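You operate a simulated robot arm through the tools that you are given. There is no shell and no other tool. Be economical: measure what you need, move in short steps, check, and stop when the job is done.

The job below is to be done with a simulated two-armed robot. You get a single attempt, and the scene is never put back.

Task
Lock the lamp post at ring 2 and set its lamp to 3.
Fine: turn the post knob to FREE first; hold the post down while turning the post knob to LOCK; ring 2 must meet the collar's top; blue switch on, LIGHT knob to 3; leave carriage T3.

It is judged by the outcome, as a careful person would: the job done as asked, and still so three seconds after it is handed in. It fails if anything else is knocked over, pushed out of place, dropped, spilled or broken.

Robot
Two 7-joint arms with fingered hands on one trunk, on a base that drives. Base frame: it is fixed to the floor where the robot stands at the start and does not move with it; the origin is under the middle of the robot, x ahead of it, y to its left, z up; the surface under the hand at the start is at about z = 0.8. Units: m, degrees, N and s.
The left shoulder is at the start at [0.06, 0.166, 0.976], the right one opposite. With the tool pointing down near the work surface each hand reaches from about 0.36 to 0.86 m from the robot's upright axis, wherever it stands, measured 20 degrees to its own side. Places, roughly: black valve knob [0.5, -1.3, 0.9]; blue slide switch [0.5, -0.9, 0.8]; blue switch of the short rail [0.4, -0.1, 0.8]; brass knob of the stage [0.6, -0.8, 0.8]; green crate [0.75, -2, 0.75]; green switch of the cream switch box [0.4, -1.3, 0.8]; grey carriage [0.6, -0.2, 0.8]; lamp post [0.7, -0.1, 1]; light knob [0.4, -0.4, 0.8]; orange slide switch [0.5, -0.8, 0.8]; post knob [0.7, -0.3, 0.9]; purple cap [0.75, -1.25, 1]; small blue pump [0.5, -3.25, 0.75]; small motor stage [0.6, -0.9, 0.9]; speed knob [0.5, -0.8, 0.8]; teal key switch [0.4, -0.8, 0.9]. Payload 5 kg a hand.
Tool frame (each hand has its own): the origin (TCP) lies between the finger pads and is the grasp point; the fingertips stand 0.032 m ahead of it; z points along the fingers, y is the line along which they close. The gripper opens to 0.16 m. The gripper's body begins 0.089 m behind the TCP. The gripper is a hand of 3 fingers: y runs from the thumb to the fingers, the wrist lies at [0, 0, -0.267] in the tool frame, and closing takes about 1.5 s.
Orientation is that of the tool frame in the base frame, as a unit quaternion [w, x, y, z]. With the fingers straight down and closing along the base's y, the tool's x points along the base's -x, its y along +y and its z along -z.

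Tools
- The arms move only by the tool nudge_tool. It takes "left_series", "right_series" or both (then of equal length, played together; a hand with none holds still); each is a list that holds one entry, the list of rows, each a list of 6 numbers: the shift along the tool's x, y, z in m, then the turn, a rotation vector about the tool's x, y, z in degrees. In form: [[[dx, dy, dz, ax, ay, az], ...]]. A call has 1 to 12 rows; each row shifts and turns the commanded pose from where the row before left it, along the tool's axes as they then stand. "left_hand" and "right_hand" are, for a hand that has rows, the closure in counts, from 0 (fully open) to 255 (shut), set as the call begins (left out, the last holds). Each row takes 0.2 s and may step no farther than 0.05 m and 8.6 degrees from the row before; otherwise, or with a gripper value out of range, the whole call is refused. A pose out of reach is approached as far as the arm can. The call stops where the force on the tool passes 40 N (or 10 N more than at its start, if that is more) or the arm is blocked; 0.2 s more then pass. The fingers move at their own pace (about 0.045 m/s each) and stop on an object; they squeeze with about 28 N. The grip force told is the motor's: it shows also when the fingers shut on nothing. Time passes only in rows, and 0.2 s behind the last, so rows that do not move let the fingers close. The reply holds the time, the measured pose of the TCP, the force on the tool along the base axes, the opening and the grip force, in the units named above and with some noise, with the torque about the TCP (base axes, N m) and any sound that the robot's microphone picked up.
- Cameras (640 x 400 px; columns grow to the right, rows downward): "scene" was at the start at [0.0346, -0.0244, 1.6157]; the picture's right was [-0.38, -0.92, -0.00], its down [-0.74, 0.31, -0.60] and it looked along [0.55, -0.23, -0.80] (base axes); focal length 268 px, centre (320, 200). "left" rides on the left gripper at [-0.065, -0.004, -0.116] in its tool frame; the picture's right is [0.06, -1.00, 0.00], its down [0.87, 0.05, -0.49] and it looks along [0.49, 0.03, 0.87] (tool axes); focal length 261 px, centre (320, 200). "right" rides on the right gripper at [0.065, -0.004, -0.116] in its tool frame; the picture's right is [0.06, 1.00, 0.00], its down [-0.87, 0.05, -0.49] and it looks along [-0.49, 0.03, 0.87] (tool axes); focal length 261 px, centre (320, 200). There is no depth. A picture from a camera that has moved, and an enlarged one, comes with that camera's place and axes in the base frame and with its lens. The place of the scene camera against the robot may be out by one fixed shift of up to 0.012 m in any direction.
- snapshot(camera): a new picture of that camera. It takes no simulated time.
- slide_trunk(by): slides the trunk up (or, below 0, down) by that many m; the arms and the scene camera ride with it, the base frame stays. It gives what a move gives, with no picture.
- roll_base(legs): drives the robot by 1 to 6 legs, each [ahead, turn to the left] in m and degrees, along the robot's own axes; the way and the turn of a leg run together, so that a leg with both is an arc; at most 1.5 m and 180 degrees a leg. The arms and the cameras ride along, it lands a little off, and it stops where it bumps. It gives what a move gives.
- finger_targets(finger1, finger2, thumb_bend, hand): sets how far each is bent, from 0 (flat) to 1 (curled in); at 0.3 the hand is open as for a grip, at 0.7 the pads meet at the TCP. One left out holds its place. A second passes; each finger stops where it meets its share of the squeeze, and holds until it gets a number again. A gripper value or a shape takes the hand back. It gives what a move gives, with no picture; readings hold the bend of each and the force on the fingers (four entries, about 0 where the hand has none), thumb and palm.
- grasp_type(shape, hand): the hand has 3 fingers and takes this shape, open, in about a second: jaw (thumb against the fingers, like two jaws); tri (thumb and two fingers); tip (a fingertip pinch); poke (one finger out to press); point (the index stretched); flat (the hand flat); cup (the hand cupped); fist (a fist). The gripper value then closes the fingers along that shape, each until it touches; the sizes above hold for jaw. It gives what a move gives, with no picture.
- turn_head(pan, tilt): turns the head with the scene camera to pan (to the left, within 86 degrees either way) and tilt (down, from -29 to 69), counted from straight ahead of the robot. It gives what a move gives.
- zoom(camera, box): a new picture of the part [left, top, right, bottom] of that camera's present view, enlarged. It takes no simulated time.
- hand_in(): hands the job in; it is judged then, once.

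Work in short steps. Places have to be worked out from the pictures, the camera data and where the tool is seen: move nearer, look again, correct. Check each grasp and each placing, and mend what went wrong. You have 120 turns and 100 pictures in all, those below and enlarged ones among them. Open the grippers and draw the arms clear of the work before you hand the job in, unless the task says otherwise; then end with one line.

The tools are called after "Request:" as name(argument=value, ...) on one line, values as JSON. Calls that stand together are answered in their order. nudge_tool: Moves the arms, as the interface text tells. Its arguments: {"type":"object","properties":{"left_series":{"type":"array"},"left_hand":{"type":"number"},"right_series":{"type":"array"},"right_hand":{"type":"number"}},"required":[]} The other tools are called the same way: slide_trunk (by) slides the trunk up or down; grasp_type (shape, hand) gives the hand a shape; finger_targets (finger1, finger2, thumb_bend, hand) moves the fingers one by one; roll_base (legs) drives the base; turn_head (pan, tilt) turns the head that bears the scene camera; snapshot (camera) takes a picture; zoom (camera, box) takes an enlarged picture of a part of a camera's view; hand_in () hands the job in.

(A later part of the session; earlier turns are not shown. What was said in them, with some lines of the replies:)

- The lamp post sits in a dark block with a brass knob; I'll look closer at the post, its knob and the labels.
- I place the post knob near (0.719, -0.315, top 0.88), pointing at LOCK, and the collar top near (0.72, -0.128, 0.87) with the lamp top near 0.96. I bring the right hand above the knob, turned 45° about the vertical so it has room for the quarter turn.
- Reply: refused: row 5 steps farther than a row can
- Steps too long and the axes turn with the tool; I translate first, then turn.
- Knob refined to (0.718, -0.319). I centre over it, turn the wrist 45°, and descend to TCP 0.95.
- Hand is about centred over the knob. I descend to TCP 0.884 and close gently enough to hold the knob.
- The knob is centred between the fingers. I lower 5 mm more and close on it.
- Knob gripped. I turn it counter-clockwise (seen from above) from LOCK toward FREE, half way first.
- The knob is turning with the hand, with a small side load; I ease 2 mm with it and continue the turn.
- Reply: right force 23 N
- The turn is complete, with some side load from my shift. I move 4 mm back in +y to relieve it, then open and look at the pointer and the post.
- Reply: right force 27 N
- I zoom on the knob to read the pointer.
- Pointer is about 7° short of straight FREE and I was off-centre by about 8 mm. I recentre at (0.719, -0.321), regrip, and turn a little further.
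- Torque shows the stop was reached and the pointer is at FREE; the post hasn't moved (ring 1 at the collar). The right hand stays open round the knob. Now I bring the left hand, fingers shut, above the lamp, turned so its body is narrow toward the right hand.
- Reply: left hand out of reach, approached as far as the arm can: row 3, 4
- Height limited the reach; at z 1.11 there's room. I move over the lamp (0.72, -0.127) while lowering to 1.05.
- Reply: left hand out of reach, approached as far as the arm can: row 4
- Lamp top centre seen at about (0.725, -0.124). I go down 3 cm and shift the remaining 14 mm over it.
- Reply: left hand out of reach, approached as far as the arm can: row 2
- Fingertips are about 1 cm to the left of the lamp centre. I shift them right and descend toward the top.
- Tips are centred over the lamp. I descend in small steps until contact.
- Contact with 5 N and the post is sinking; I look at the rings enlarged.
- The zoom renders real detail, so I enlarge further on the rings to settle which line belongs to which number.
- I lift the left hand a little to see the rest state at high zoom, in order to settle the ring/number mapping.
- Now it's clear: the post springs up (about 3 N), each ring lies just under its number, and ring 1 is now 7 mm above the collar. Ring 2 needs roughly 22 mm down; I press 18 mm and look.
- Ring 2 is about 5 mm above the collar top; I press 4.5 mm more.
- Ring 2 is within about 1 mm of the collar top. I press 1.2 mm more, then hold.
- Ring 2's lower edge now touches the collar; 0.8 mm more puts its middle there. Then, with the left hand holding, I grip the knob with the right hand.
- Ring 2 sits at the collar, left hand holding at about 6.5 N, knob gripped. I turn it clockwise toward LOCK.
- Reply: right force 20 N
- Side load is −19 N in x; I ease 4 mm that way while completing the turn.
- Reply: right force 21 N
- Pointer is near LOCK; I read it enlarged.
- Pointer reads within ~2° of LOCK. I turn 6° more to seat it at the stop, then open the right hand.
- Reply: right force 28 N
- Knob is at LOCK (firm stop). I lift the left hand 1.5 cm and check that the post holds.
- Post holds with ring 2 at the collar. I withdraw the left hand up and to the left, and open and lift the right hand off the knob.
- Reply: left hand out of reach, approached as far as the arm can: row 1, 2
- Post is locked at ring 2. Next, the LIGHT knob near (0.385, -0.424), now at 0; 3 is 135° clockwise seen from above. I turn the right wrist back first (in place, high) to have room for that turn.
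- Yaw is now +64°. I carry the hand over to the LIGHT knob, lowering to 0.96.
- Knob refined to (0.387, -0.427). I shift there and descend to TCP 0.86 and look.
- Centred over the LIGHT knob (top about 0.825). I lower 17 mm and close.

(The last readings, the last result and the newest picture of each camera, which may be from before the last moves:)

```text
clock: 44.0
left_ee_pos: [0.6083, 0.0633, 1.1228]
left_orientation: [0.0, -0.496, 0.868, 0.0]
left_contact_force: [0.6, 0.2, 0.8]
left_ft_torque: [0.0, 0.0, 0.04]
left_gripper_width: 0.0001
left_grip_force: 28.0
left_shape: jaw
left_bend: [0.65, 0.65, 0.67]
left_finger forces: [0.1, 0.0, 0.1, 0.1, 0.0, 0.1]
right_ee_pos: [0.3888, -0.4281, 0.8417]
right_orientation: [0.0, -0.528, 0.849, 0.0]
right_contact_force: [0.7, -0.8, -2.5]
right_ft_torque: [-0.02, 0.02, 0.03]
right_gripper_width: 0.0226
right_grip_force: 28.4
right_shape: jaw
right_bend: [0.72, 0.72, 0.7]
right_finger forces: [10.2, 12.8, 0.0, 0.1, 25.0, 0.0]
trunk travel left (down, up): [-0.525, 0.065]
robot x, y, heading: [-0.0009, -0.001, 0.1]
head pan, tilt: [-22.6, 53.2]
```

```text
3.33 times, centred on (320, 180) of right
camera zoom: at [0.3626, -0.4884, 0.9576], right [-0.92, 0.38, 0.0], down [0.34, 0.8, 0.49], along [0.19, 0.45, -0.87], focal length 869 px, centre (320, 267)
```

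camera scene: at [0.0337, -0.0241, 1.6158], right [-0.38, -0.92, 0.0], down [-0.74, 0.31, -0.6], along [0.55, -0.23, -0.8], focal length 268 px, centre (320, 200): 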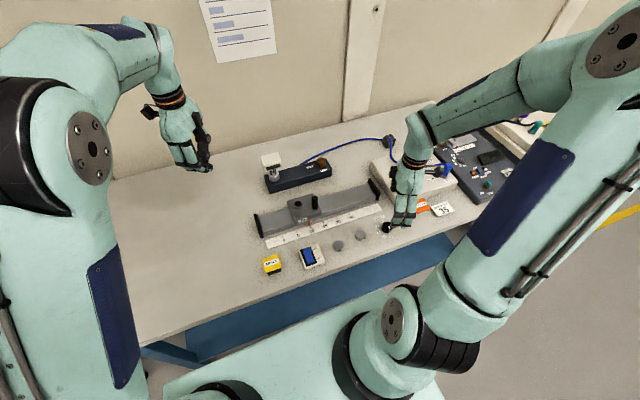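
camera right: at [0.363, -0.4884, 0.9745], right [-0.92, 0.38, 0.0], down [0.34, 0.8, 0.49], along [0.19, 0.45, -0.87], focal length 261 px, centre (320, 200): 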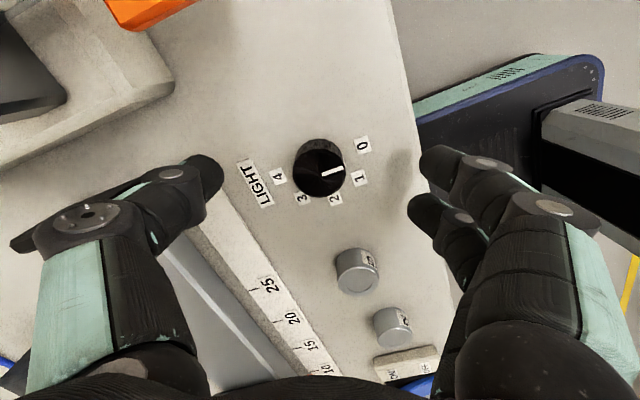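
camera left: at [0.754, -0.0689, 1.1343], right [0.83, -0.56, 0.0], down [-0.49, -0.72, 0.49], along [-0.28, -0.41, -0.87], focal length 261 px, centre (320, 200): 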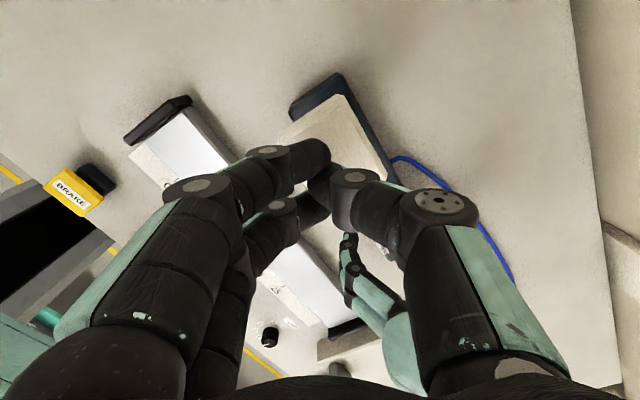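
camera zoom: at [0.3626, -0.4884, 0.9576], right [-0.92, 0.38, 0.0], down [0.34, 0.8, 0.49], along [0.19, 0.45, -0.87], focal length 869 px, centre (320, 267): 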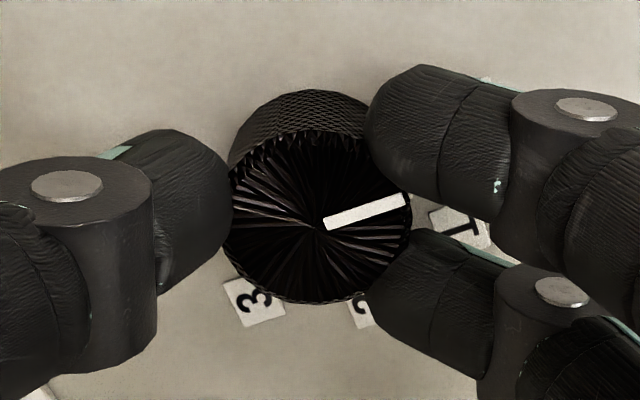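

Grip good, pointer at 0. I turn clockwise 66° first.

Request:
nudge_tool(right_series=[[[0, 0, 0, 0, 0, 8.25], [0, 0, 0, 0, 0, 8.25], [0, 0, 0, 0, 0, 8.25], [0, 0, 0, 0, 0, 8.25], [0, 0, 0, 0, 0, 8.25], [0, 0, 0, 0, 0, 8.25], [0, 0, 0, 0, 0, 8.25], [0, 0, 0, 0, 0, 8.25], [0, 0, 0, 0, 0, 0]]])

Request:
zoom(camera="right", box=[240, 120, 400, 240])

```text
clock: 46.0
left_ee_pos: [0.6091, 0.0631, 1.1234]
left_orientation: [0.0, -0.496, 0.868, 0.001]
left_contact_force: [-0.1, 0.5, 0.0]
left_ft_torque: [0.02, 0.0, -0.02]
left_gripper_width: 0.0
left_grip_force: 28.1
left_shape: jaw
left_bend: [0.65, 0.65, 0.67]
left_finger forces: [0.0, 0.0, 0.1, 0.2, 0.0, 0.1]
right_ee_pos: [0.3879, -0.427, 0.8437]
right_orientation: [-0.001, 0.02, 1.0, 0.001]
right_contact_force: [-3.4, 7.2, -10.9]
right_ft_torque: [0.27, 0.06, -0.02]
right_gripper_width: 0.0215
right_grip_force: 28.3
right_shape: jaw
right_bend: [0.71, 0.72, 0.7]
right_finger forces: [13.5, 15.5, 0.0, 0.0, 22.2, 0.0]
trunk travel left (down, up): [-0.525, 0.065]
robot x, y, heading: [-0.0004, -0.002, 0.0]
head pan, tilt: [-22.6, 53.2]
```

```text
3.33 times, centred on (320, 180) of right
camera zoom: at [0.3223, -0.4285, 0.9582], right [-0.02, 1.0, 0.0], down [0.87, 0.02, 0.49], along [0.49, 0.01, -0.87], focal length 869 px, centre (320, 267)
```

zoom: 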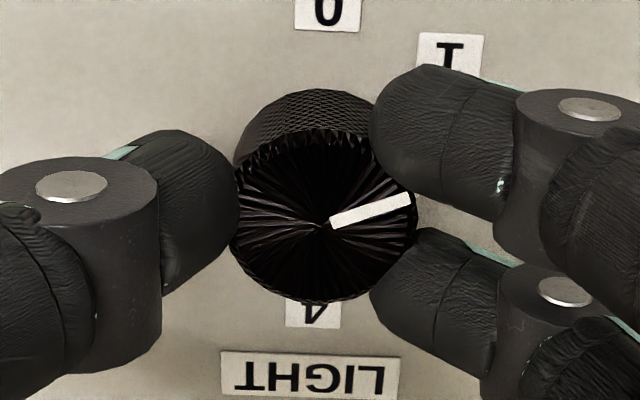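

About 68° done; I turn the remaining 66° toward 3.

Request:
nudge_tool(right_series=[[[0, 0, 0, 0, 0, 8.25], [0, 0, 0, 0, 0, 8.25], [0, 0, 0, 0, 0, 8.25], [0, 0, 0, 0, 0, 8.25], [0, 0, 0, 0, 0, 8.25], [0, 0, 0, 0, 0, 8.25], [0, 0, 0, 0, 0, 8.25], [0, 0, 0, 0, 0, 8.25], [0, 0, 0, 0, 0, 0]]])

Request:
zoom(camera="right", box=[240, 120, 400, 240])

```text
clock: 48.0
left_ee_pos: [0.6069, 0.065, 1.1233]
left_orientation: [-0.001, -0.496, 0.868, 0.0]
left_contact_force: [0.4, 0.1, -0.5]
left_ft_torque: [-0.04, 0.02, 0.02]
left_gripper_width: 0.0001
left_grip_force: 27.2
left_shape: jaw
left_bend: [0.65, 0.65, 0.67]
left_finger forces: [0.0, 0.0, 0.0, 0.1, 0.0, 0.0]
right_ee_pos: [0.3892, -0.4242, 0.8426]
right_orientation: [0.0, 0.56, 0.828, 0.0]
right_contact_force: [-3.9, 26.5, -10.9]
right_ft_torque: [0.59, -0.04, 0.04]
right_gripper_width: 0.0212
right_grip_force: 28.1
right_shape: jaw
right_bend: [0.71, 0.72, 0.7]
right_finger forces: [20.9, 11.9, 0.0, 0.0, 22.8, 0.2]
trunk travel left (down, up): [-0.525, 0.065]
robot x, y, heading: [0.0009, -0.0014, 0.1]
head pan, tilt: [-22.6, 53.2]
```

```text
3.33 times, centred on (320, 180) of right
camera zoom: at [0.3605, -0.3671, 0.9584], right [0.9, 0.43, 0.0], down [0.37, -0.79, 0.49], along [0.21, -0.44, -0.87], focal length 869 px, centre (320, 267)
```

zoom: 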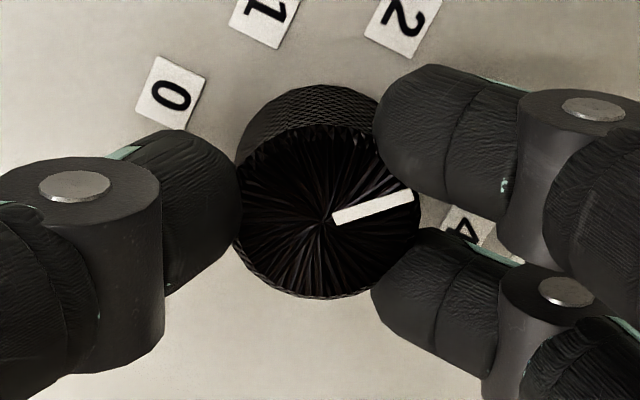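

Pointer reads 135°, i.e. exactly at 3. I open the hand and check.

Request:
nudge_tool(right_series=[[[0, 0, 0, 0, 0, 0], [0, 0, 0, 0, 0, 0], [0, 0, 0, 0, 0, 0], [0, 0, 0, 0, 0, 0], [0, 0, 0, 0, 0, 0]]], right_hand=80)

Request:
nudge_tool(right_series=[[[0, 0, -0.03, 0, 0, 0], [0, 0, -0.03, 0, 0, 0], [0, 0, -0.03, 0, 0, 0], [0, 0, -0.03, 0, 0, 0], [0, 0, 0, 0, 0, 0]]])

Request:
snapshot(camera="right")

Request:
zoom(camera="right", box=[270, 90, 370, 170])

```text
clock: 49.2
left_ee_pos: [0.6068, 0.0637, 1.1226]
left_orientation: [0.0, -0.496, 0.868, 0.001]
left_contact_force: [0.7, -0.1, -0.5]
left_ft_torque: [0.01, -0.01, -0.03]
left_gripper_width: 0.0
left_grip_force: 28.0
left_shape: jaw
left_bend: [0.65, 0.65, 0.67]
left_finger forces: [0.1, 0.0, 0.1, 0.0, 0.0, 0.0]
right_ee_pos: [0.3894, -0.4273, 0.8422]
right_orientation: [0.0, 0.56, 0.828, 0.0]
right_contact_force: [0.2, 0.1, -0.1]
right_ft_torque: [0.0, -0.02, 0.0]
right_gripper_width: 0.1094
right_grip_force: 0.0
right_shape: jaw
right_bend: [0.68, 0.68, 0.65]
right_finger forces: [0.1, 0.1, 0.1, 0.0, 0.0, 0.1]
trunk travel left (down, up): [-0.525, 0.065]
robot x, y, heading: [0.0023, 0.0025, -0.1]
head pan, tilt: [-22.6, 53.2]
```

```text
clock: 50.4
left_ee_pos: [0.6081, 0.062, 1.1225]
left_orientation: [0.0, -0.496, 0.868, 0.0]
left_contact_force: [-0.3, -0.2, 0.3]
left_ft_torque: [0.06, -0.01, 0.03]
left_gripper_width: 0.0
left_grip_force: 28.1
left_shape: jaw
left_bend: [0.65, 0.65, 0.67]
left_finger forces: [0.0, 0.0, 0.1, 0.1, 0.0, 0.1]
right_ee_pos: [0.3898, -0.4282, 0.9628]
right_orientation: [-0.001, 0.561, 0.828, 0.0]
right_contact_force: [-0.2, 0.1, -0.1]
right_ft_torque: [0.01, 0.03, -0.03]
right_gripper_width: 0.1091
right_grip_force: 0.1
right_shape: jaw
right_bend: [0.68, 0.68, 0.65]
right_finger forces: [0.0, 0.0, 0.0, 0.1, 0.0, 0.0]
trunk travel left (down, up): [-0.525, 0.065]
robot x, y, heading: [-0.0041, 0.0008, -0.1]
head pan, tilt: [-22.6, 53.2]
```

```text
38 pictures are left
camera right: at [0.361, -0.3698, 1.0789], right [0.9, 0.43, 0.0], down [0.37, -0.79, 0.49], along [0.21, -0.44, -0.87], focal length 261 px, centre (320, 200)
```

right: 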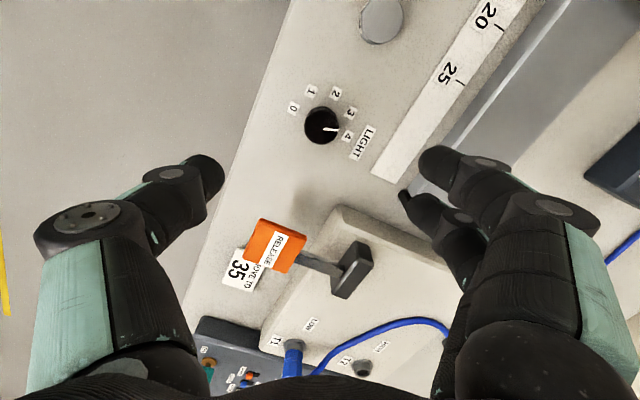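

```text
5.00 times, centred on (320, 130) of right
camera zoom: at [0.361, -0.3698, 1.0789], right [0.9, 0.43, 0.0], down [0.37, -0.79, 0.49], along [0.21, -0.44, -0.87], focal length 1303 px, centre (320, 550)
```

zoom: 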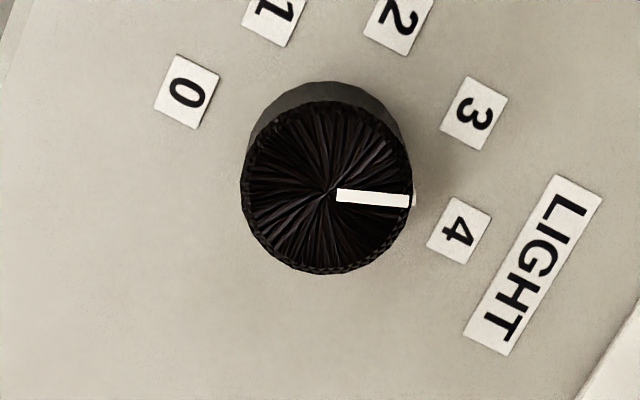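

On opening with side load the knob was dragged to about 159°, midway between 3 and 4. I recentre at (0.390, -0.426), regrip, and turn back 24°.

Request:
nudge_tool(right_series=[[[0.002, 0.001, 0.03, 0, 0, 0], [0, 0, 0.03, 0, 0, 0], [0, 0, 0.03, 0, 0, 0], [0, 0, 0.03, 0, 0, 0], [0, 0, 0, 0, 0, 0]]])

Request:
nudge_tool(right_series=[[[0, 0, 0, 0, 0, 0], [0, 0, 0, 0, 0, 0], [0, 0, 0, 0, 0, 0], [0, 0, 0, 0, 0, 0], [0, 0, 0, 0, 0, 0], [0, 0, 0, 0, 0, 0]]], right_hand=255)

Request:
nudge_tool(right_series=[[[0, 0, 0, 0, 0, -8], [0, 0, 0, 0, 0, -8], [0, 0, 0, 0, 0, -8], [0, 0, 0, 0, 0, 0]]])

Request:
zoom(camera="right", box=[240, 120, 400, 240])

```text
clock: 51.6
left_ee_pos: [0.6084, 0.0623, 1.1237]
left_orientation: [0.0, -0.496, 0.869, -0.001]
left_contact_force: [0.3, -0.3, 0.7]
left_ft_torque: [0.0, -0.02, 0.03]
left_gripper_width: 0.0
left_grip_force: 28.0
left_shape: jaw
left_bend: [0.65, 0.65, 0.67]
left_finger forces: [0.0, 0.0, 0.0, 0.0, 0.0, 0.0]
right_ee_pos: [0.3901, -0.4244, 0.8425]
right_orientation: [0.0, 0.561, 0.828, 0.0]
right_contact_force: [0.2, 0.0, 0.8]
right_ft_torque: [0.0, -0.01, 0.01]
right_gripper_width: 0.1094
right_grip_force: 0.1
right_shape: jaw
right_bend: [0.68, 0.68, 0.65]
right_finger forces: [0.0, 0.0, 0.0, 0.0, 0.0, 0.0]
trunk travel left (down, up): [-0.525, 0.065]
robot x, y, heading: [-0.0003, -0.0026, 0.1]
head pan, tilt: [-22.6, 53.2]
```

```text
clock: 53.0
left_ee_pos: [0.6083, 0.0632, 1.1235]
left_orientation: [0.0, -0.496, 0.869, 0.001]
left_contact_force: [-0.4, 1.2, 0.2]
left_ft_torque: [0.03, 0.0, -0.02]
left_gripper_width: 0.0
left_grip_force: 27.9
left_shape: jaw
left_bend: [0.65, 0.65, 0.67]
left_finger forces: [0.1, 0.0, 0.1, 0.1, 0.0, 0.0]
right_ee_pos: [0.3896, -0.4244, 0.8425]
right_orientation: [0.0, 0.561, 0.828, -0.001]
right_contact_force: [-0.1, -0.1, -3.0]
right_ft_torque: [-0.03, -0.03, 0.0]
right_gripper_width: 0.0224
right_grip_force: 28.0
right_shape: jaw
right_bend: [0.72, 0.72, 0.7]
right_finger forces: [10.4, 12.6, 0.0, 0.0, 24.9, 0.0]
trunk travel left (down, up): [-0.525, 0.065]
robot x, y, heading: [-0.0023, -0.0012, -0.2]
head pan, tilt: [-22.6, 53.2]
```

```text
clock: 54.0
left_ee_pos: [0.6088, 0.0634, 1.1226]
left_orientation: [0.0, -0.496, 0.868, 0.0]
left_contact_force: [0.3, -0.6, 0.0]
left_ft_torque: [0.02, 0.03, 0.0]
left_gripper_width: 0.0001
left_grip_force: 28.1
left_shape: jaw
left_bend: [0.65, 0.65, 0.67]
left_finger forces: [0.1, 0.1, 0.0, 0.1, 0.1, 0.0]
right_ee_pos: [0.3891, -0.4246, 0.8427]
right_orientation: [-0.001, 0.375, 0.927, 0.001]
right_contact_force: [-1.0, -0.1, -5.1]
right_ft_torque: [0.08, 0.01, -0.03]
right_gripper_width: 0.0224
right_grip_force: 27.7
right_shape: jaw
right_bend: [0.72, 0.72, 0.7]
right_finger forces: [10.5, 12.6, 0.0, 0.1, 25.1, 0.0]
trunk travel left (down, up): [-0.525, 0.065]
robot x, y, heading: [-0.0012, 0.0007, -0.4]
head pan, tilt: [-22.6, 53.2]
```

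```text
3.33 times, centred on (320, 180) of right
camera zoom: at [0.3385, -0.383, 0.9581], right [0.65, 0.76, 0.0], down [0.66, -0.57, 0.49], along [0.37, -0.32, -0.87], focal length 869 px, centre (320, 267)
```

zoom: 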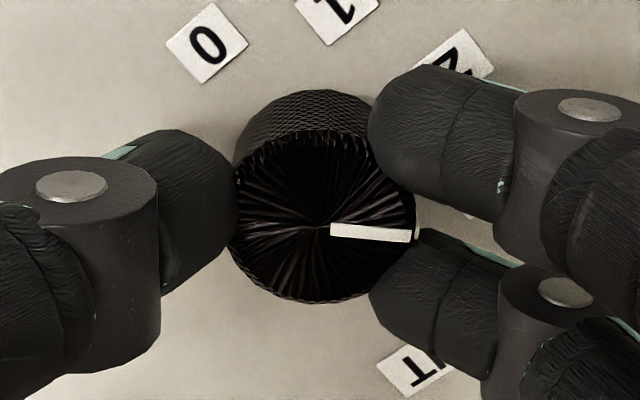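

Forces are small now; pointer reads about 138°. I turn 3° more back, then open and check.

Request:
nudge_tool(right_series=[[[0, 0, 0, 0, 0, -3], [0, 0, 0, 0, 0, 0], [0, 0, 0, 0, 0, 0]]])

Request:
nudge_tool(right_series=[[[0, 0, 0, 0, 0, 0], [0, 0, 0, 0, 0, 0], [0, 0, 0, 0, 0, 0], [0, 0, 0, 0, 0, 0], [0, 0, 0, 0, 0, 0]]], right_hand=80)

Request:
nudge_tool(right_series=[[[0, 0, -0.03, 0, 0, 0], [0, 0, -0.03, 0, 0, 0], [0, 0, -0.03, 0, 0, 0], [0, 0, -0.03, 0, 0, 0], [0, 0, 0, 0, 0, 0]]])

Request:
zoom(camera="right", box=[270, 90, 370, 170])

```text
clock: 54.8
left_ee_pos: [0.6071, 0.0628, 1.1221]
left_orientation: [0.0, -0.497, 0.868, 0.0]
left_contact_force: [-0.5, -0.2, -0.8]
left_ft_torque: [-0.01, 0.02, 0.04]
left_gripper_width: 0.0001
left_grip_force: 28.2
left_shape: jaw
left_bend: [0.65, 0.65, 0.67]
left_finger forces: [0.1, 0.0, 0.0, 0.0, 0.0, 0.0]
right_ee_pos: [0.3891, -0.4246, 0.8413]
right_orientation: [-0.001, 0.351, 0.936, -0.001]
right_contact_force: [-0.1, -1.3, -3.7]
right_ft_torque: [-0.03, -0.02, -0.05]
right_gripper_width: 0.0223
right_grip_force: 27.9
right_shape: jaw
right_bend: [0.72, 0.72, 0.7]
right_finger forces: [10.4, 12.8, 0.1, 0.0, 25.6, 0.0]
trunk travel left (down, up): [-0.525, 0.065]
robot x, y, heading: [-0.0037, 0.0001, 0.2]
head pan, tilt: [-22.6, 53.2]
```

```text
clock: 56.0
left_ee_pos: [0.6081, 0.064, 1.1231]
left_orientation: [0.0, -0.496, 0.869, 0.001]
left_contact_force: [0.0, 0.6, 0.5]
left_ft_torque: [-0.02, -0.01, 0.02]
left_gripper_width: 0.0002
left_grip_force: 27.9
left_shape: jaw
left_bend: [0.65, 0.65, 0.67]
left_finger forces: [0.0, 0.0, 0.0, 0.0, 0.0, 0.0]
right_ee_pos: [0.3889, -0.4239, 0.8423]
right_orientation: [0.0, 0.352, 0.936, 0.0]
right_contact_force: [0.7, 0.3, -0.7]
right_ft_torque: [-0.02, 0.02, 0.03]
right_gripper_width: 0.1093
right_grip_force: 0.0
right_shape: jaw
right_bend: [0.68, 0.68, 0.65]
right_finger forces: [0.1, 0.0, 0.0, 0.0, 0.1, 0.0]
trunk travel left (down, up): [-0.525, 0.065]
robot x, y, heading: [0.0009, 0.0011, -0.2]
head pan, tilt: [-22.6, 53.2]
```

```text
clock: 57.2
left_ee_pos: [0.6078, 0.0638, 1.1234]
left_orientation: [0.0, -0.496, 0.868, -0.001]
left_contact_force: [-0.6, 0.8, 0.3]
left_ft_torque: [0.01, -0.02, -0.01]
left_gripper_width: 0.0
left_grip_force: 27.7
left_shape: jaw
left_bend: [0.65, 0.65, 0.67]
left_finger forces: [0.0, 0.1, 0.0, 0.0, 0.0, 0.1]
right_ee_pos: [0.3871, -0.4241, 0.9625]
right_orientation: [0.0, 0.352, 0.936, 0.0]
right_contact_force: [0.0, -1.3, -0.6]
right_ft_torque: [-0.03, 0.02, 0.01]
right_gripper_width: 0.1095
right_grip_force: 0.1
right_shape: jaw
right_bend: [0.68, 0.68, 0.65]
right_finger forces: [0.0, 0.0, 0.1, 0.0, 0.1, 0.0]
trunk travel left (down, up): [-0.525, 0.065]
robot x, y, heading: [-0.0034, 0.0036, -0.1]
head pan, tilt: [-22.6, 53.2]
```

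```text
5.00 times, centred on (320, 130) of right
camera zoom: at [0.3359, -0.3854, 1.0795], right [0.61, 0.79, 0.0], down [0.69, -0.53, 0.49], along [0.39, -0.3, -0.87], focal length 1303 px, centre (320, 550)
```

zoom: 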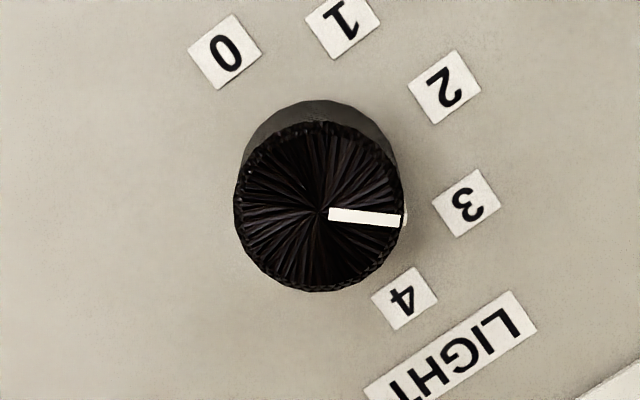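

LIGHT knob now points at 3. Next the blue rocker: its ON end is at about (0.403, -0.133). I square the right hand, shift over the switch, and take the poke shape.

Request:
nudge_tool(right_series=[[[0, 0, -0.02, 0, 0, -8.24], [0, 0, -0.02, 0, 0, -8.24], [0, 0, 0, 0, 0, -8.24], [0, 0, 0, 0, 0, -8.24], [0, 0, 0, 0, 0, -8.24], [-0.002, 0.0415, 0, 0, 0, 0], [-0.002, 0.0415, 0, 0, 0, 0], [-0.002, 0.0415, 0, 0, 0, 0], [-0.002, 0.0415, 0, 0, 0, 0], [-0.002, 0.0415, 0, 0, 0, 0], [-0.002, 0.0415, 0, 0, 0, 0], [-0.002, 0.0415, 0, 0, 0, 0]]])

Request:
grasp_type(hand="right", shape="poke")

Request:
snapshot(camera="right")

Request:
snapshot(camera="scene")

```text
clock: 59.8
left_ee_pos: [0.609, 0.0653, 1.1223]
left_orientation: [0.0, -0.496, 0.868, 0.0]
left_contact_force: [-0.1, -0.1, -0.2]
left_ft_torque: [0.0, 0.01, -0.03]
left_gripper_width: 0.0001
left_grip_force: 27.8
left_shape: jaw
left_bend: [0.65, 0.65, 0.67]
left_finger forces: [0.0, 0.0, 0.1, 0.0, 0.0, 0.0]
right_ee_pos: [0.4005, -0.132, 1.0021]
right_orientation: [-0.001, 0.0, 1.0, 0.0]
right_contact_force: [0.3, -0.2, -0.1]
right_ft_torque: [-0.04, -0.03, 0.01]
right_gripper_width: 0.1095
right_grip_force: 0.0
right_shape: jaw
right_bend: [0.68, 0.68, 0.65]
right_finger forces: [0.0, 0.0, 0.1, 0.1, 0.0, 0.0]
trunk travel left (down, up): [-0.525, 0.065]
robot x, y, heading: [-0.0011, 0.0006, -0.0]
head pan, tilt: [-22.6, 53.2]
```

```text
clock: 60.7
left_ee_pos: [0.607, 0.0629, 1.1226]
left_orientation: [-0.001, -0.496, 0.868, 0.0]
left_contact_force: [0.2, 0.1, 0.9]
left_ft_torque: [-0.01, -0.02, 0.03]
left_gripper_width: 0.0001
left_grip_force: 27.9
left_shape: jaw
left_bend: [0.65, 0.65, 0.67]
left_finger forces: [0.0, 0.1, 0.0, 0.0, 0.1, 0.0]
right_ee_pos: [0.3997, -0.1328, 1.0027]
right_orientation: [0.0, 0.0, 1.0, -0.001]
right_contact_force: [-0.3, -0.6, 0.3]
right_ft_torque: [0.0, 0.01, -0.02]
right_gripper_width: 0.0
right_grip_force: 0.0
right_shape: poke
right_bend: [1.0, 1.0, 0.46]
right_finger forces: [0.0, 0.0, 0.0, 0.1, 0.0, 0.1]
trunk travel left (down, up): [-0.525, 0.065]
robot x, y, heading: [-0.0022, 0.0022, -0.1]
head pan, tilt: [-22.6, 53.2]
```

```text
34 pictures are left
camera right: at [0.3346, -0.1384, 1.1188], right [-0.06, 1.0, 0.0], down [0.87, 0.05, 0.49], along [0.49, 0.03, -0.87], focal length 261 px, centre (320, 200)
```

right: 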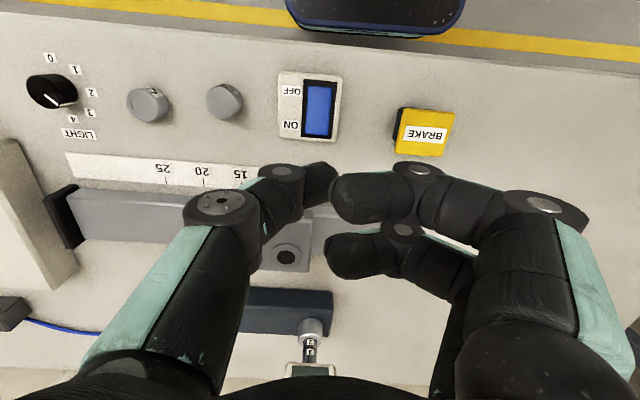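

```text
33 pictures are left
camera scene: at [0.0346, -0.0242, 1.6157], right [-0.38, -0.92, 0.0], down [-0.74, 0.31, -0.6], along [0.55, -0.23, -0.8], focal length 268 px, centre (320, 200)
```

scene: 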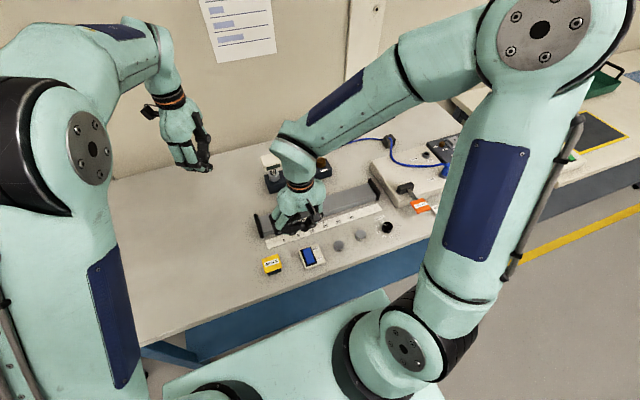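

In poke the single digit's tip lies on the tool axis about 0.025 ahead of TCP. ON end is at about (0.404, -0.135); I descend above it to TCP 0.88 and look.

Request:
nudge_tool(right_series=[[[-0.004, -0.003, 0.03, 0, 0, 0], [0, 0, 0.03, 0, 0, 0], [0, 0, 0.03, 0, 0, 0], [0, 0, 0.03, 0, 0, 0], [0, 0, 0, 0, 0, 0]]])

Request:
snapshot(camera="right")

Request:
zoom(camera="scene", box=[260, 190, 360, 280])

```text
clock: 61.9
left_ee_pos: [0.6068, 0.0622, 1.1237]
left_orientation: [0.0, -0.496, 0.868, 0.001]
left_contact_force: [-0.3, 0.4, 0.3]
left_ft_torque: [0.0, 0.01, -0.02]
left_gripper_width: 0.0002
left_grip_force: 28.3
left_shape: jaw
left_bend: [0.65, 0.65, 0.67]
left_finger forces: [0.1, 0.1, 0.0, 0.0, 0.0, 0.1]
right_ee_pos: [0.4071, -0.137, 0.8804]
right_orientation: [0.0, 0.001, 1.0, 0.001]
right_contact_force: [-0.5, 0.3, -0.2]
right_ft_torque: [0.0, -0.03, 0.01]
right_gripper_width: 0.0001
right_grip_force: 0.0
right_shape: poke
right_bend: [1.0, 1.0, 0.46]
right_finger forces: [0.0, 0.0, 0.0, 0.0, 0.0, 0.0]
trunk travel left (down, up): [-0.525, 0.065]
robot x, y, heading: [-0.0007, 0.0012, 0.2]
head pan, tilt: [-22.6, 53.2]
```

```text
32 pictures are left
camera right: at [0.3407, -0.1413, 0.9978], right [-0.06, 1.0, 0.0], down [0.87, 0.05, 0.49], along [0.49, 0.03, -0.87], focal length 261 px, centre (320, 200)
```

right: 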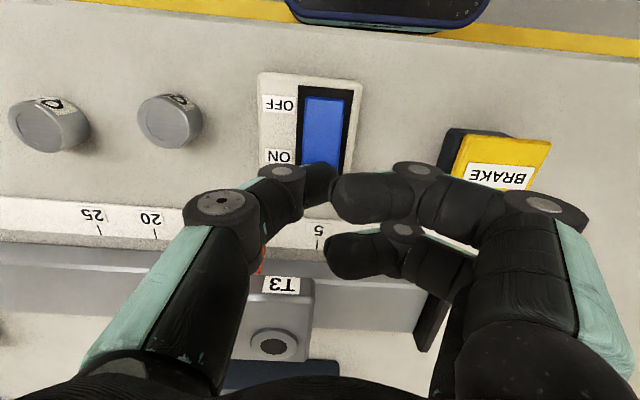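

```text
4.44 times, centred on (310, 235) of scene
camera zoom: at [0.0343, -0.0242, 1.6158], right [-0.38, -0.92, 0.0], down [-0.74, 0.31, -0.6], along [0.55, -0.23, -0.8], focal length 1190 px, centre (364, 44)
```

zoom: 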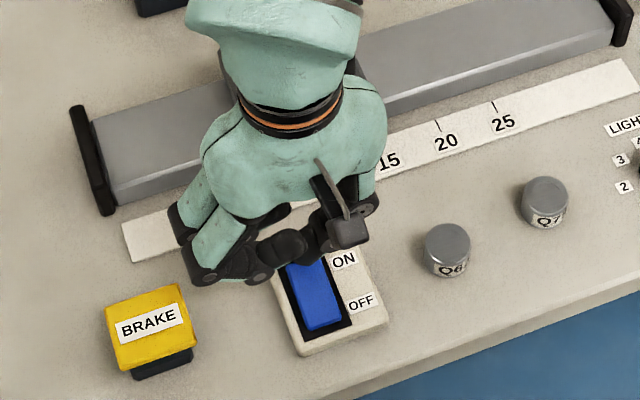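

The curled fingers would come near the BRAKE, so I lift, rotate the hand so the fingers face the table edge instead, and look again.

Request:
nudge_tool(right_series=[[[0, 0, -0.04, 0, 0, 0], [0, 0, 0, 0, 0, -8.5], [0, 0, 0, 0, 0, -8.5], [0, 0, 0, 0, 0, -8.5], [0, 0, 0, 0, 0, -8.5], [0, 0, 0, 0, 0, -8.5], [0, 0, 0, 0, 0, -8.5], [0, 0, 0, 0, 0, -8.5], [0, 0, 0, 0, 0, -8.5], [0, 0, 0, 0, 0, -8.5], [0, 0, 0, 0, 0, -8.5], [0, 0, 0, 0, 0, 0]]])

Request:
snapshot(camera="right")

Request:
zoom(camera="scene", box=[250, 180, 370, 280])

```text
clock: 64.5
left_ee_pos: [0.6088, 0.0628, 1.1227]
left_orientation: [0.0, -0.496, 0.868, 0.0]
left_contact_force: [0.3, -0.2, 0.2]
left_ft_torque: [0.01, 0.0, 0.03]
left_gripper_width: 0.0
left_grip_force: 27.7
left_shape: jaw
left_bend: [0.65, 0.65, 0.67]
left_finger forces: [0.0, 0.0, 0.1, 0.1, 0.0, 0.0]
right_ee_pos: [0.407, -0.1361, 0.9221]
right_orientation: [0.0, -0.676, 0.737, -0.001]
right_contact_force: [-0.1, -0.5, 0.1]
right_ft_torque: [0.0, 0.05, -0.02]
right_gripper_width: 0.0
right_grip_force: 0.1
right_shape: poke
right_bend: [1.0, 1.0, 0.46]
right_finger forces: [0.0, 0.1, 0.0, 0.1, 0.0, 0.0]
trunk travel left (down, up): [-0.525, 0.065]
robot x, y, heading: [0.0002, 0.0028, 0.1]
head pan, tilt: [-22.6, 53.2]
```

```text
30 pictures are left
camera right: at [0.4049, -0.2029, 1.0382], right [-1.0, 0.02, 0.0], down [0.02, 0.87, 0.49], along [0.01, 0.49, -0.87], focal length 261 px, centre (320, 200)
```

right: 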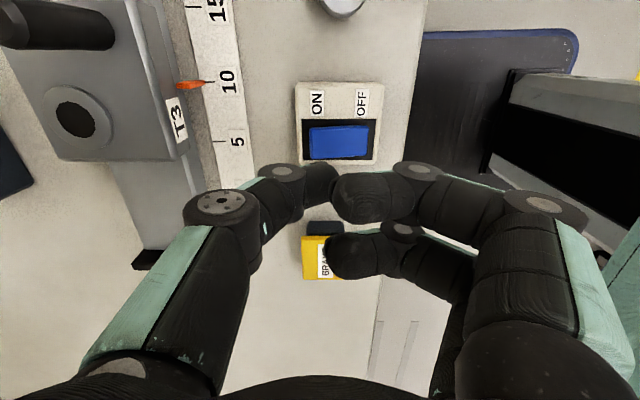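

```text
4.00 times, centred on (310, 230) of scene
camera zoom: at [0.0346, -0.0241, 1.6158], right [-0.38, -0.92, 0.0], down [-0.74, 0.31, -0.6], along [0.55, -0.23, -0.8], focal length 1071 px, centre (360, 80)
```

zoom: 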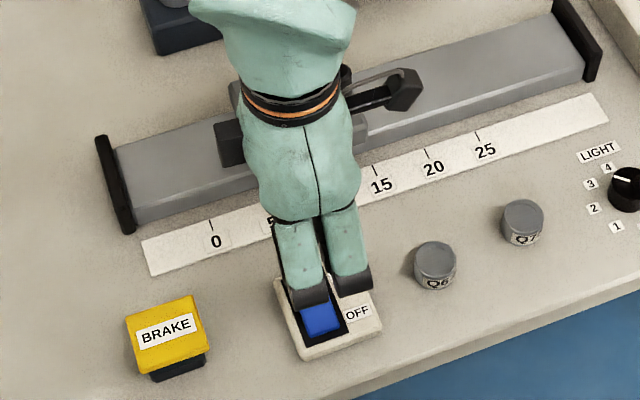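

Tip clears the fingers by ~3 cm in height. I move to (0.410, -0.139) and descend to just above the rocker.

Request:
nudge_tool(right_series=[[[0.003, -0.003, 0.02, 0, 0, 0], [0, 0, 0.02, 0, 0, 0], [0, 0, 0.01, 0, 0, 0], [0, 0, 0.004, 0, 0, 0], [0, 0, 0.004, 0, 0, 0], [0, 0, 0, 0, 0, 0]]])

Request:
zoom(camera="right", box=[240, 80, 440, 220])

Request:
zoom(camera="scene", box=[280, 215, 350, 275])

```text
clock: 65.9
left_ee_pos: [0.6081, 0.0626, 1.1246]
left_orientation: [0.0, -0.497, 0.868, 0.0]
left_contact_force: [0.3, 0.4, 0.4]
left_ft_torque: [0.01, 0.02, 0.02]
left_gripper_width: 0.0
left_grip_force: 28.4
left_shape: jaw
left_bend: [0.65, 0.65, 0.67]
left_finger forces: [0.0, 0.0, 0.0, 0.1, 0.1, 0.0]
right_ee_pos: [0.4106, -0.1404, 0.8645]
right_orientation: [0.001, -0.675, 0.737, 0.001]
right_contact_force: [-0.1, -0.3, 0.1]
right_ft_torque: [0.0, -0.01, 0.03]
right_gripper_width: 0.0
right_grip_force: 0.0
right_shape: poke
right_bend: [1.0, 1.0, 0.46]
right_finger forces: [0.0, 0.1, 0.0, 0.1, 0.0, 0.0]
trunk travel left (down, up): [-0.525, 0.065]
robot x, y, heading: [0.0031, -0.0007, 0.0]
head pan, tilt: [-22.6, 53.2]
```

```text
2.86 times, centred on (340, 150) of right
camera zoom: at [0.4076, -0.206, 0.9805], right [-1.0, 0.02, 0.0], down [0.02, 0.87, 0.49], along [0.01, 0.49, -0.87], focal length 745 px, centre (263, 343)
```

zoom: 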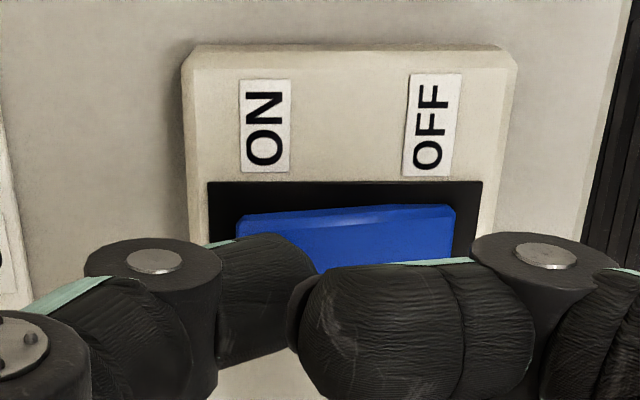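

```text
6.67 times, centred on (315, 245) of scene
camera zoom: at [0.0346, -0.0241, 1.6158], right [-0.38, -0.92, 0.0], down [-0.74, 0.31, -0.6], along [0.55, -0.23, -0.8], focal length 1785 px, centre (353, -100)
```

zoom: 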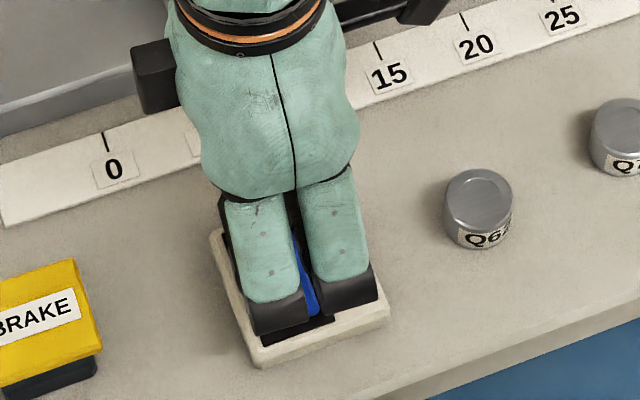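

ON end is raised and the tip is above it. I press down in 4 mm steps, watching force.

Request:
nudge_tool(right_series=[[[0, 0, 0.004, 0, 0, 0], [0, 0, 0.004, 0, 0, 0], [0, 0, 0.004, 0, 0, 0], [0, 0, 0.004, 0, 0, 0], [0, 0, 0, 0, 0, 0]]])

Request:
zoom(camera="right", box=[240, 80, 440, 220])

```text
clock: 66.9
left_ee_pos: [0.6079, 0.0624, 1.1245]
left_orientation: [0.0, -0.495, 0.869, 0.0]
left_contact_force: [0.0, 0.3, 0.2]
left_ft_torque: [0.0, 0.03, 0.05]
left_gripper_width: 0.0001
left_grip_force: 27.9
left_shape: jaw
left_bend: [0.65, 0.65, 0.67]
left_finger forces: [0.1, 0.0, 0.0, 0.0, 0.1, 0.1]
right_ee_pos: [0.4142, -0.1403, 0.8544]
right_orientation: [0.004, -0.675, 0.738, -0.003]
right_contact_force: [-1.5, -2.9, 25.2]
right_ft_torque: [-0.24, 0.26, 0.0]
right_gripper_width: 0.0004
right_grip_force: 0.1
right_shape: poke
right_bend: [1.0, 1.0, 0.47]
right_finger forces: [0.0, 0.0, 0.1, 0.0, 24.2, 0.1]
trunk travel left (down, up): [-0.525, 0.065]
robot x, y, heading: [-0.0024, 0.0019, 0.1]
head pan, tilt: [-22.6, 53.2]
stopped in row 4 (right hand): the force on the tool passed its limit at 45 N (the readings are from after the stop); the commanded pose is now the measured one
```

```text
2.86 times, centred on (340, 150) of right
camera zoom: at [0.4101, -0.206, 0.9696], right [-1.0, 0.03, -0.01], down [0.02, 0.87, 0.49], along [0.02, 0.49, -0.87], focal length 745 px, centre (263, 343)
```

zoom: 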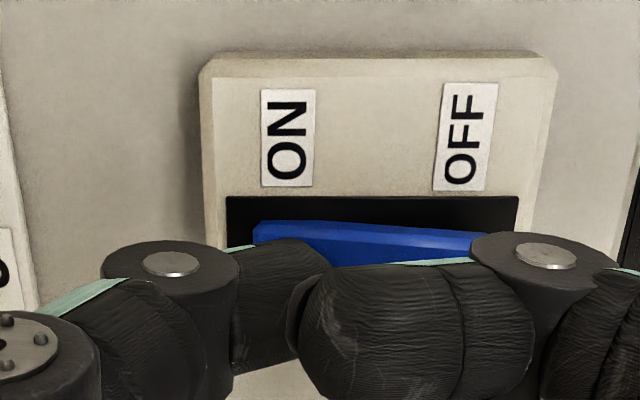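

The rocker has tipped: the OFF end is now the raised one. I lift off and check the switch and the lamp.

Request:
nudge_tool(right_series=[[[0, 0, -0.02, 0, 0, 0], [0, 0, -0.03, 0, 0, 0], [0, 0, -0.03, 0, 0, 0], [0, 0, -0.03, 0, 0, 0], [0.04, 0, -0.02, 0, 0, 0], [0.04, 0, -0.02, 0, 0, 0], [0.04, 0, -0.02, 0, 0, 0], [0.045, 0, 0, 0, 0, 0], [0.045, 0, 0, 0, 0, 0], [0, 0, 0, 0, 0, 0]]])

Request:
snapshot(camera="scene")

Request:
zoom(camera="scene", box=[290, 230, 340, 280])

Request:
zoom(camera="scene", box=[240, 140, 340, 220])

```text
clock: 69.3
left_ee_pos: [0.6087, 0.0629, 1.123]
left_orientation: [0.0, -0.496, 0.868, 0.001]
left_contact_force: [0.2, -1.1, -1.0]
left_ft_torque: [0.02, 0.05, -0.04]
left_gripper_width: 0.0001
left_grip_force: 28.2
left_shape: jaw
left_bend: [0.65, 0.65, 0.67]
left_finger forces: [0.0, 0.0, 0.1, 0.0, 0.0, 0.1]
right_ee_pos: [0.4206, -0.2617, 1.0396]
right_orientation: [-0.012, 0.764, -0.645, 0.024]
right_contact_force: [0.5, -0.4, -0.5]
right_ft_torque: [0.06, 0.05, 0.01]
right_gripper_width: 0.0
right_grip_force: 0.0
right_shape: poke
right_bend: [1.0, 1.0, 0.46]
right_finger forces: [0.1, 0.0, 0.0, 0.0, 0.0, 0.0]
trunk travel left (down, up): [-0.525, 0.065]
robot x, y, heading: [0.0029, 0.0004, -0.1]
head pan, tilt: [-22.6, 53.2]
stopped in row 10 (right hand): the arm was blocked; the commanded pose is now the measured one
```

```text
25 pictures are left
camera scene: at [0.0356, -0.0246, 1.6157], right [-0.39, -0.92, 0.0], down [-0.74, 0.31, -0.6], along [0.55, -0.23, -0.8], focal length 268 px, centre (320, 200)
```

scene: 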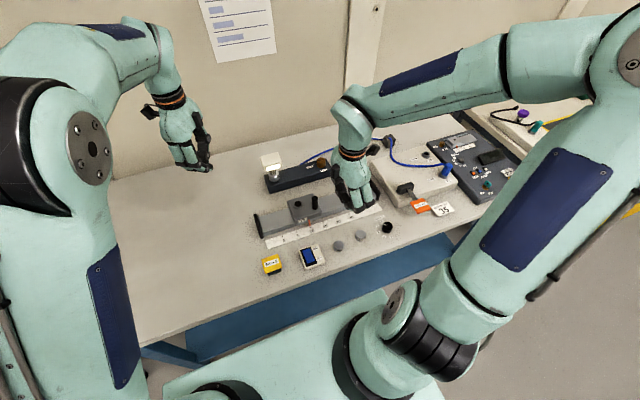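

```text
8.00 times, centred on (315, 255) of scene
camera zoom: at [0.0356, -0.0246, 1.6157], right [-0.39, -0.92, 0.0], down [-0.74, 0.31, -0.6], along [0.55, -0.23, -0.8], focal length 2142 px, centre (360, -240)
```

zoom: 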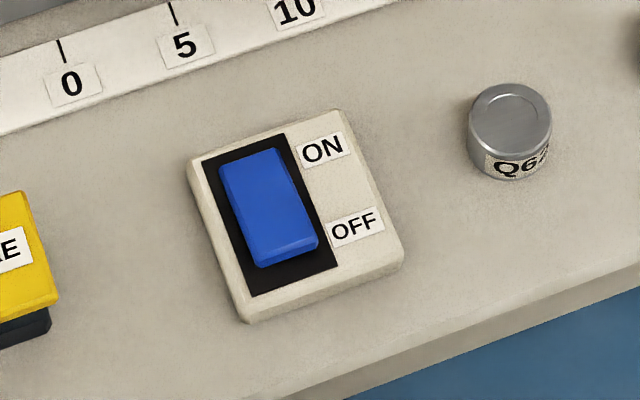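

```text
5.00 times, centred on (290, 180) of scene
camera zoom: at [0.0356, -0.0246, 1.6157], right [-0.39, -0.92, 0.0], down [-0.74, 0.31, -0.6], along [0.55, -0.23, -0.8], focal length 1339 px, centre (470, 300)
```

zoom: 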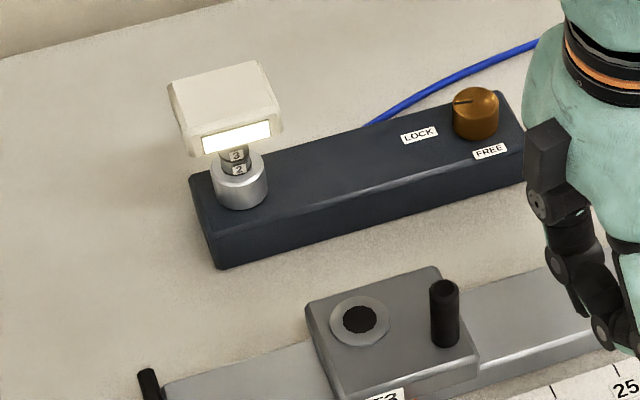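

Lamp is lit and the switch is ON. I unwind the right wrist (it reached a joint limit), draw both arms clear and open the hands.

Request:
nudge_tool(right_series=[[[0, 0, -0.03, 0, 0, 8], [0, 0, -0.03, 0, 0, 8], [0, 0, -0.03, 0, 0, 8], [0, 0, -0.03, 0, 0, 8], [0, 0, 0, 0, 0, 8], [0, 0, 0, 0, 0, 8], [0, 0, 0, 0, 0, 8], [0, 0, 0, 0, 0, 8], [0, 0, 0, 0, 0, 8], [0, 0, 0, 0, 0, 8]]])

Request:
grasp_type(hand="right", shape="jaw")

Request:
nudge_tool(left_series=[[[0, 0, 0, 0, 0, 0], [0, 0, -0.02, 0, 0, 0], [0, 0, -0.02, 0, 0, 0], [0, 0, -0.02, 0, 0, 0], [0, 0, 0, 0, 0, 0]]], right_series=[[[0, -0.03, 0, 0, 0, 0], [0, -0.03, 0, 0, 0, 0], [0, -0.03, 0, 0, 0, 0], [0, -0.03, 0, 0, 0, 0], [0, 0, 0, 0, 0, 0]]], left_hand=0, right_hand=0)

Request:
snapshot(camera="scene")

Request:
zoom(camera="scene", box=[240, 140, 400, 280])

Request:
zoom(camera="scene", box=[365, 210, 410, 245])

Request:
zoom(camera="scene", box=[268, 164, 282, 174])

```text
clock: 71.5
left_ee_pos: [0.6073, 0.0636, 1.123]
left_orientation: [0.0, -0.495, 0.869, 0.0]
left_contact_force: [-1.1, -0.6, 0.6]
left_ft_torque: [0.0, -0.01, 0.03]
left_gripper_width: 0.0
left_grip_force: 27.8
left_shape: jaw
left_bend: [0.65, 0.65, 0.67]
left_finger forces: [0.0, 0.0, 0.1, 0.0, 0.0, 0.0]
right_ee_pos: [0.4134, -0.2588, 1.1595]
right_orientation: [0.025, -0.169, 0.985, -0.011]
right_contact_force: [-0.8, 0.3, 0.6]
right_ft_torque: [0.0, 0.0, 0.01]
right_gripper_width: 0.0001
right_grip_force: 0.1
right_shape: poke
right_bend: [1.0, 1.0, 0.46]
right_finger forces: [0.0, 0.0, 0.0, 0.0, 0.0, 0.0]
trunk travel left (down, up): [-0.525, 0.065]
robot x, y, heading: [0.0038, -0.0002, -0.1]
head pan, tilt: [-22.6, 53.2]
```

```text
clock: 72.4
left_ee_pos: [0.6082, 0.0625, 1.1227]
left_orientation: [0.0, -0.495, 0.869, 0.001]
left_contact_force: [-0.4, -1.8, 0.0]
left_ft_torque: [0.02, 0.0, 0.01]
left_gripper_width: 0.0
left_grip_force: 27.9
left_shape: jaw
left_bend: [0.65, 0.65, 0.67]
left_finger forces: [0.0, 0.0, 0.1, 0.1, 0.0, 0.0]
right_ee_pos: [0.4134, -0.26, 1.1593]
right_orientation: [0.026, -0.171, 0.985, -0.011]
right_contact_force: [-0.4, -0.3, -0.7]
right_ft_torque: [0.0, -0.01, 0.0]
right_gripper_width: 0.1599
right_grip_force: 0.0
right_shape: jaw
right_bend: [0.3, 0.3, 0.3]
right_finger forces: [0.0, 0.1, 0.0, 0.1, 0.1, 0.0]
trunk travel left (down, up): [-0.525, 0.065]
robot x, y, heading: [-0.0002, -0.0025, -0.2]
head pan, tilt: [-22.6, 53.2]
```

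```text
clock: 73.6
left_ee_pos: [0.6088, 0.0629, 1.1829]
left_orientation: [0.0, -0.496, 0.869, 0.0]
left_contact_force: [0.2, -0.5, 0.4]
left_ft_torque: [0.01, 0.01, 0.0]
left_gripper_width: 0.1598
left_grip_force: 0.1
left_shape: jaw
left_bend: [0.3, 0.3, 0.3]
left_finger forces: [0.0, 0.1, 0.0, 0.0, 0.0, 0.0]
right_ee_pos: [0.4526, -0.3731, 1.1616]
right_orientation: [0.025, -0.17, 0.985, -0.011]
right_contact_force: [0.5, -1.0, -0.3]
right_ft_torque: [0.0, 0.01, 0.03]
right_gripper_width: 0.1599
right_grip_force: 0.1
right_shape: jaw
right_bend: [0.3, 0.3, 0.3]
right_finger forces: [0.0, 0.1, 0.0, 0.1, 0.0, 0.1]
trunk travel left (down, up): [-0.525, 0.065]
robot x, y, heading: [-0.0005, 0.0009, 0.0]
head pan, tilt: [-22.6, 53.2]
```

```text
22 pictures are left
camera scene: at [0.0345, -0.0239, 1.6158], right [-0.39, -0.92, 0.0], down [-0.74, 0.31, -0.6], along [0.55, -0.23, -0.8], focal length 268 px, centre (320, 200)
```

scene: 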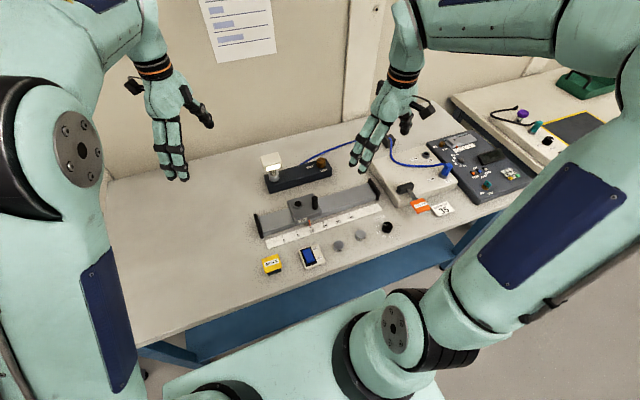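

```text
2.86 times, centred on (320, 210) of scene
camera zoom: at [0.0345, -0.0239, 1.6158], right [-0.39, -0.92, 0.0], down [-0.74, 0.31, -0.6], along [0.55, -0.23, -0.8], focal length 765 px, centre (320, 171)
```

zoom: 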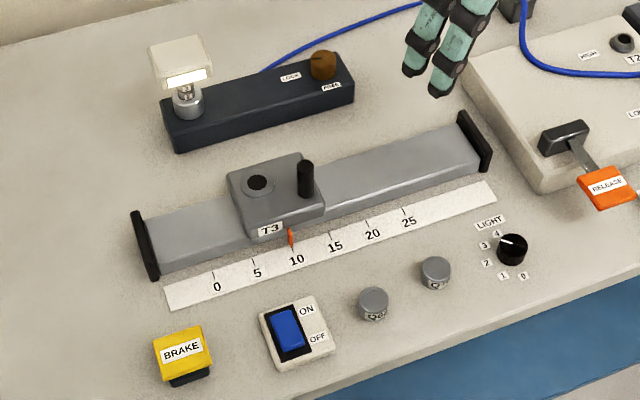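

```text
11.43 times, centred on (388, 228) of scene
camera zoom: at [0.0345, -0.0239, 1.6158], right [-0.39, -0.92, 0.0], down [-0.74, 0.31, -0.6], along [0.55, -0.23, -0.8], focal length 3060 px, centre (-451, -114)
```

zoom: 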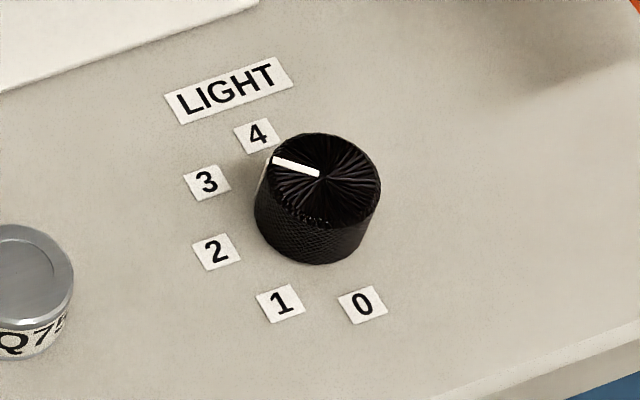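

```text
16.00 times, centred on (275, 169) of scene
camera zoom: at [0.0345, -0.0239, 1.6158], right [-0.39, -0.92, 0.0], down [-0.74, 0.31, -0.6], along [0.55, -0.23, -0.8], focal length 4285 px, centre (1040, 696)
```

zoom: 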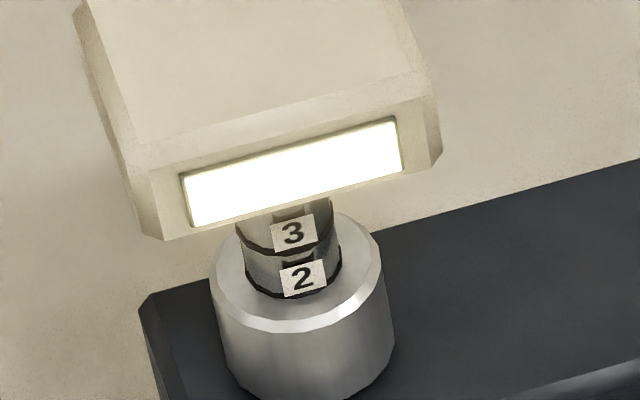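

All checks match: post knob at LOCK, ring 2 at the collar, blue switch ON, LIGHT pointer at 3 with the lamp lit, carriage T3 still at 10, hands open and clear. I hand in.

Request:
hand_in()

```text
The job is handed in.
```

The lamp post is locked with ring 2 at the collar's top, the blue switch is on, the LIGHT knob points to 3 with the lamp lit, and carriage T3 was not touched.
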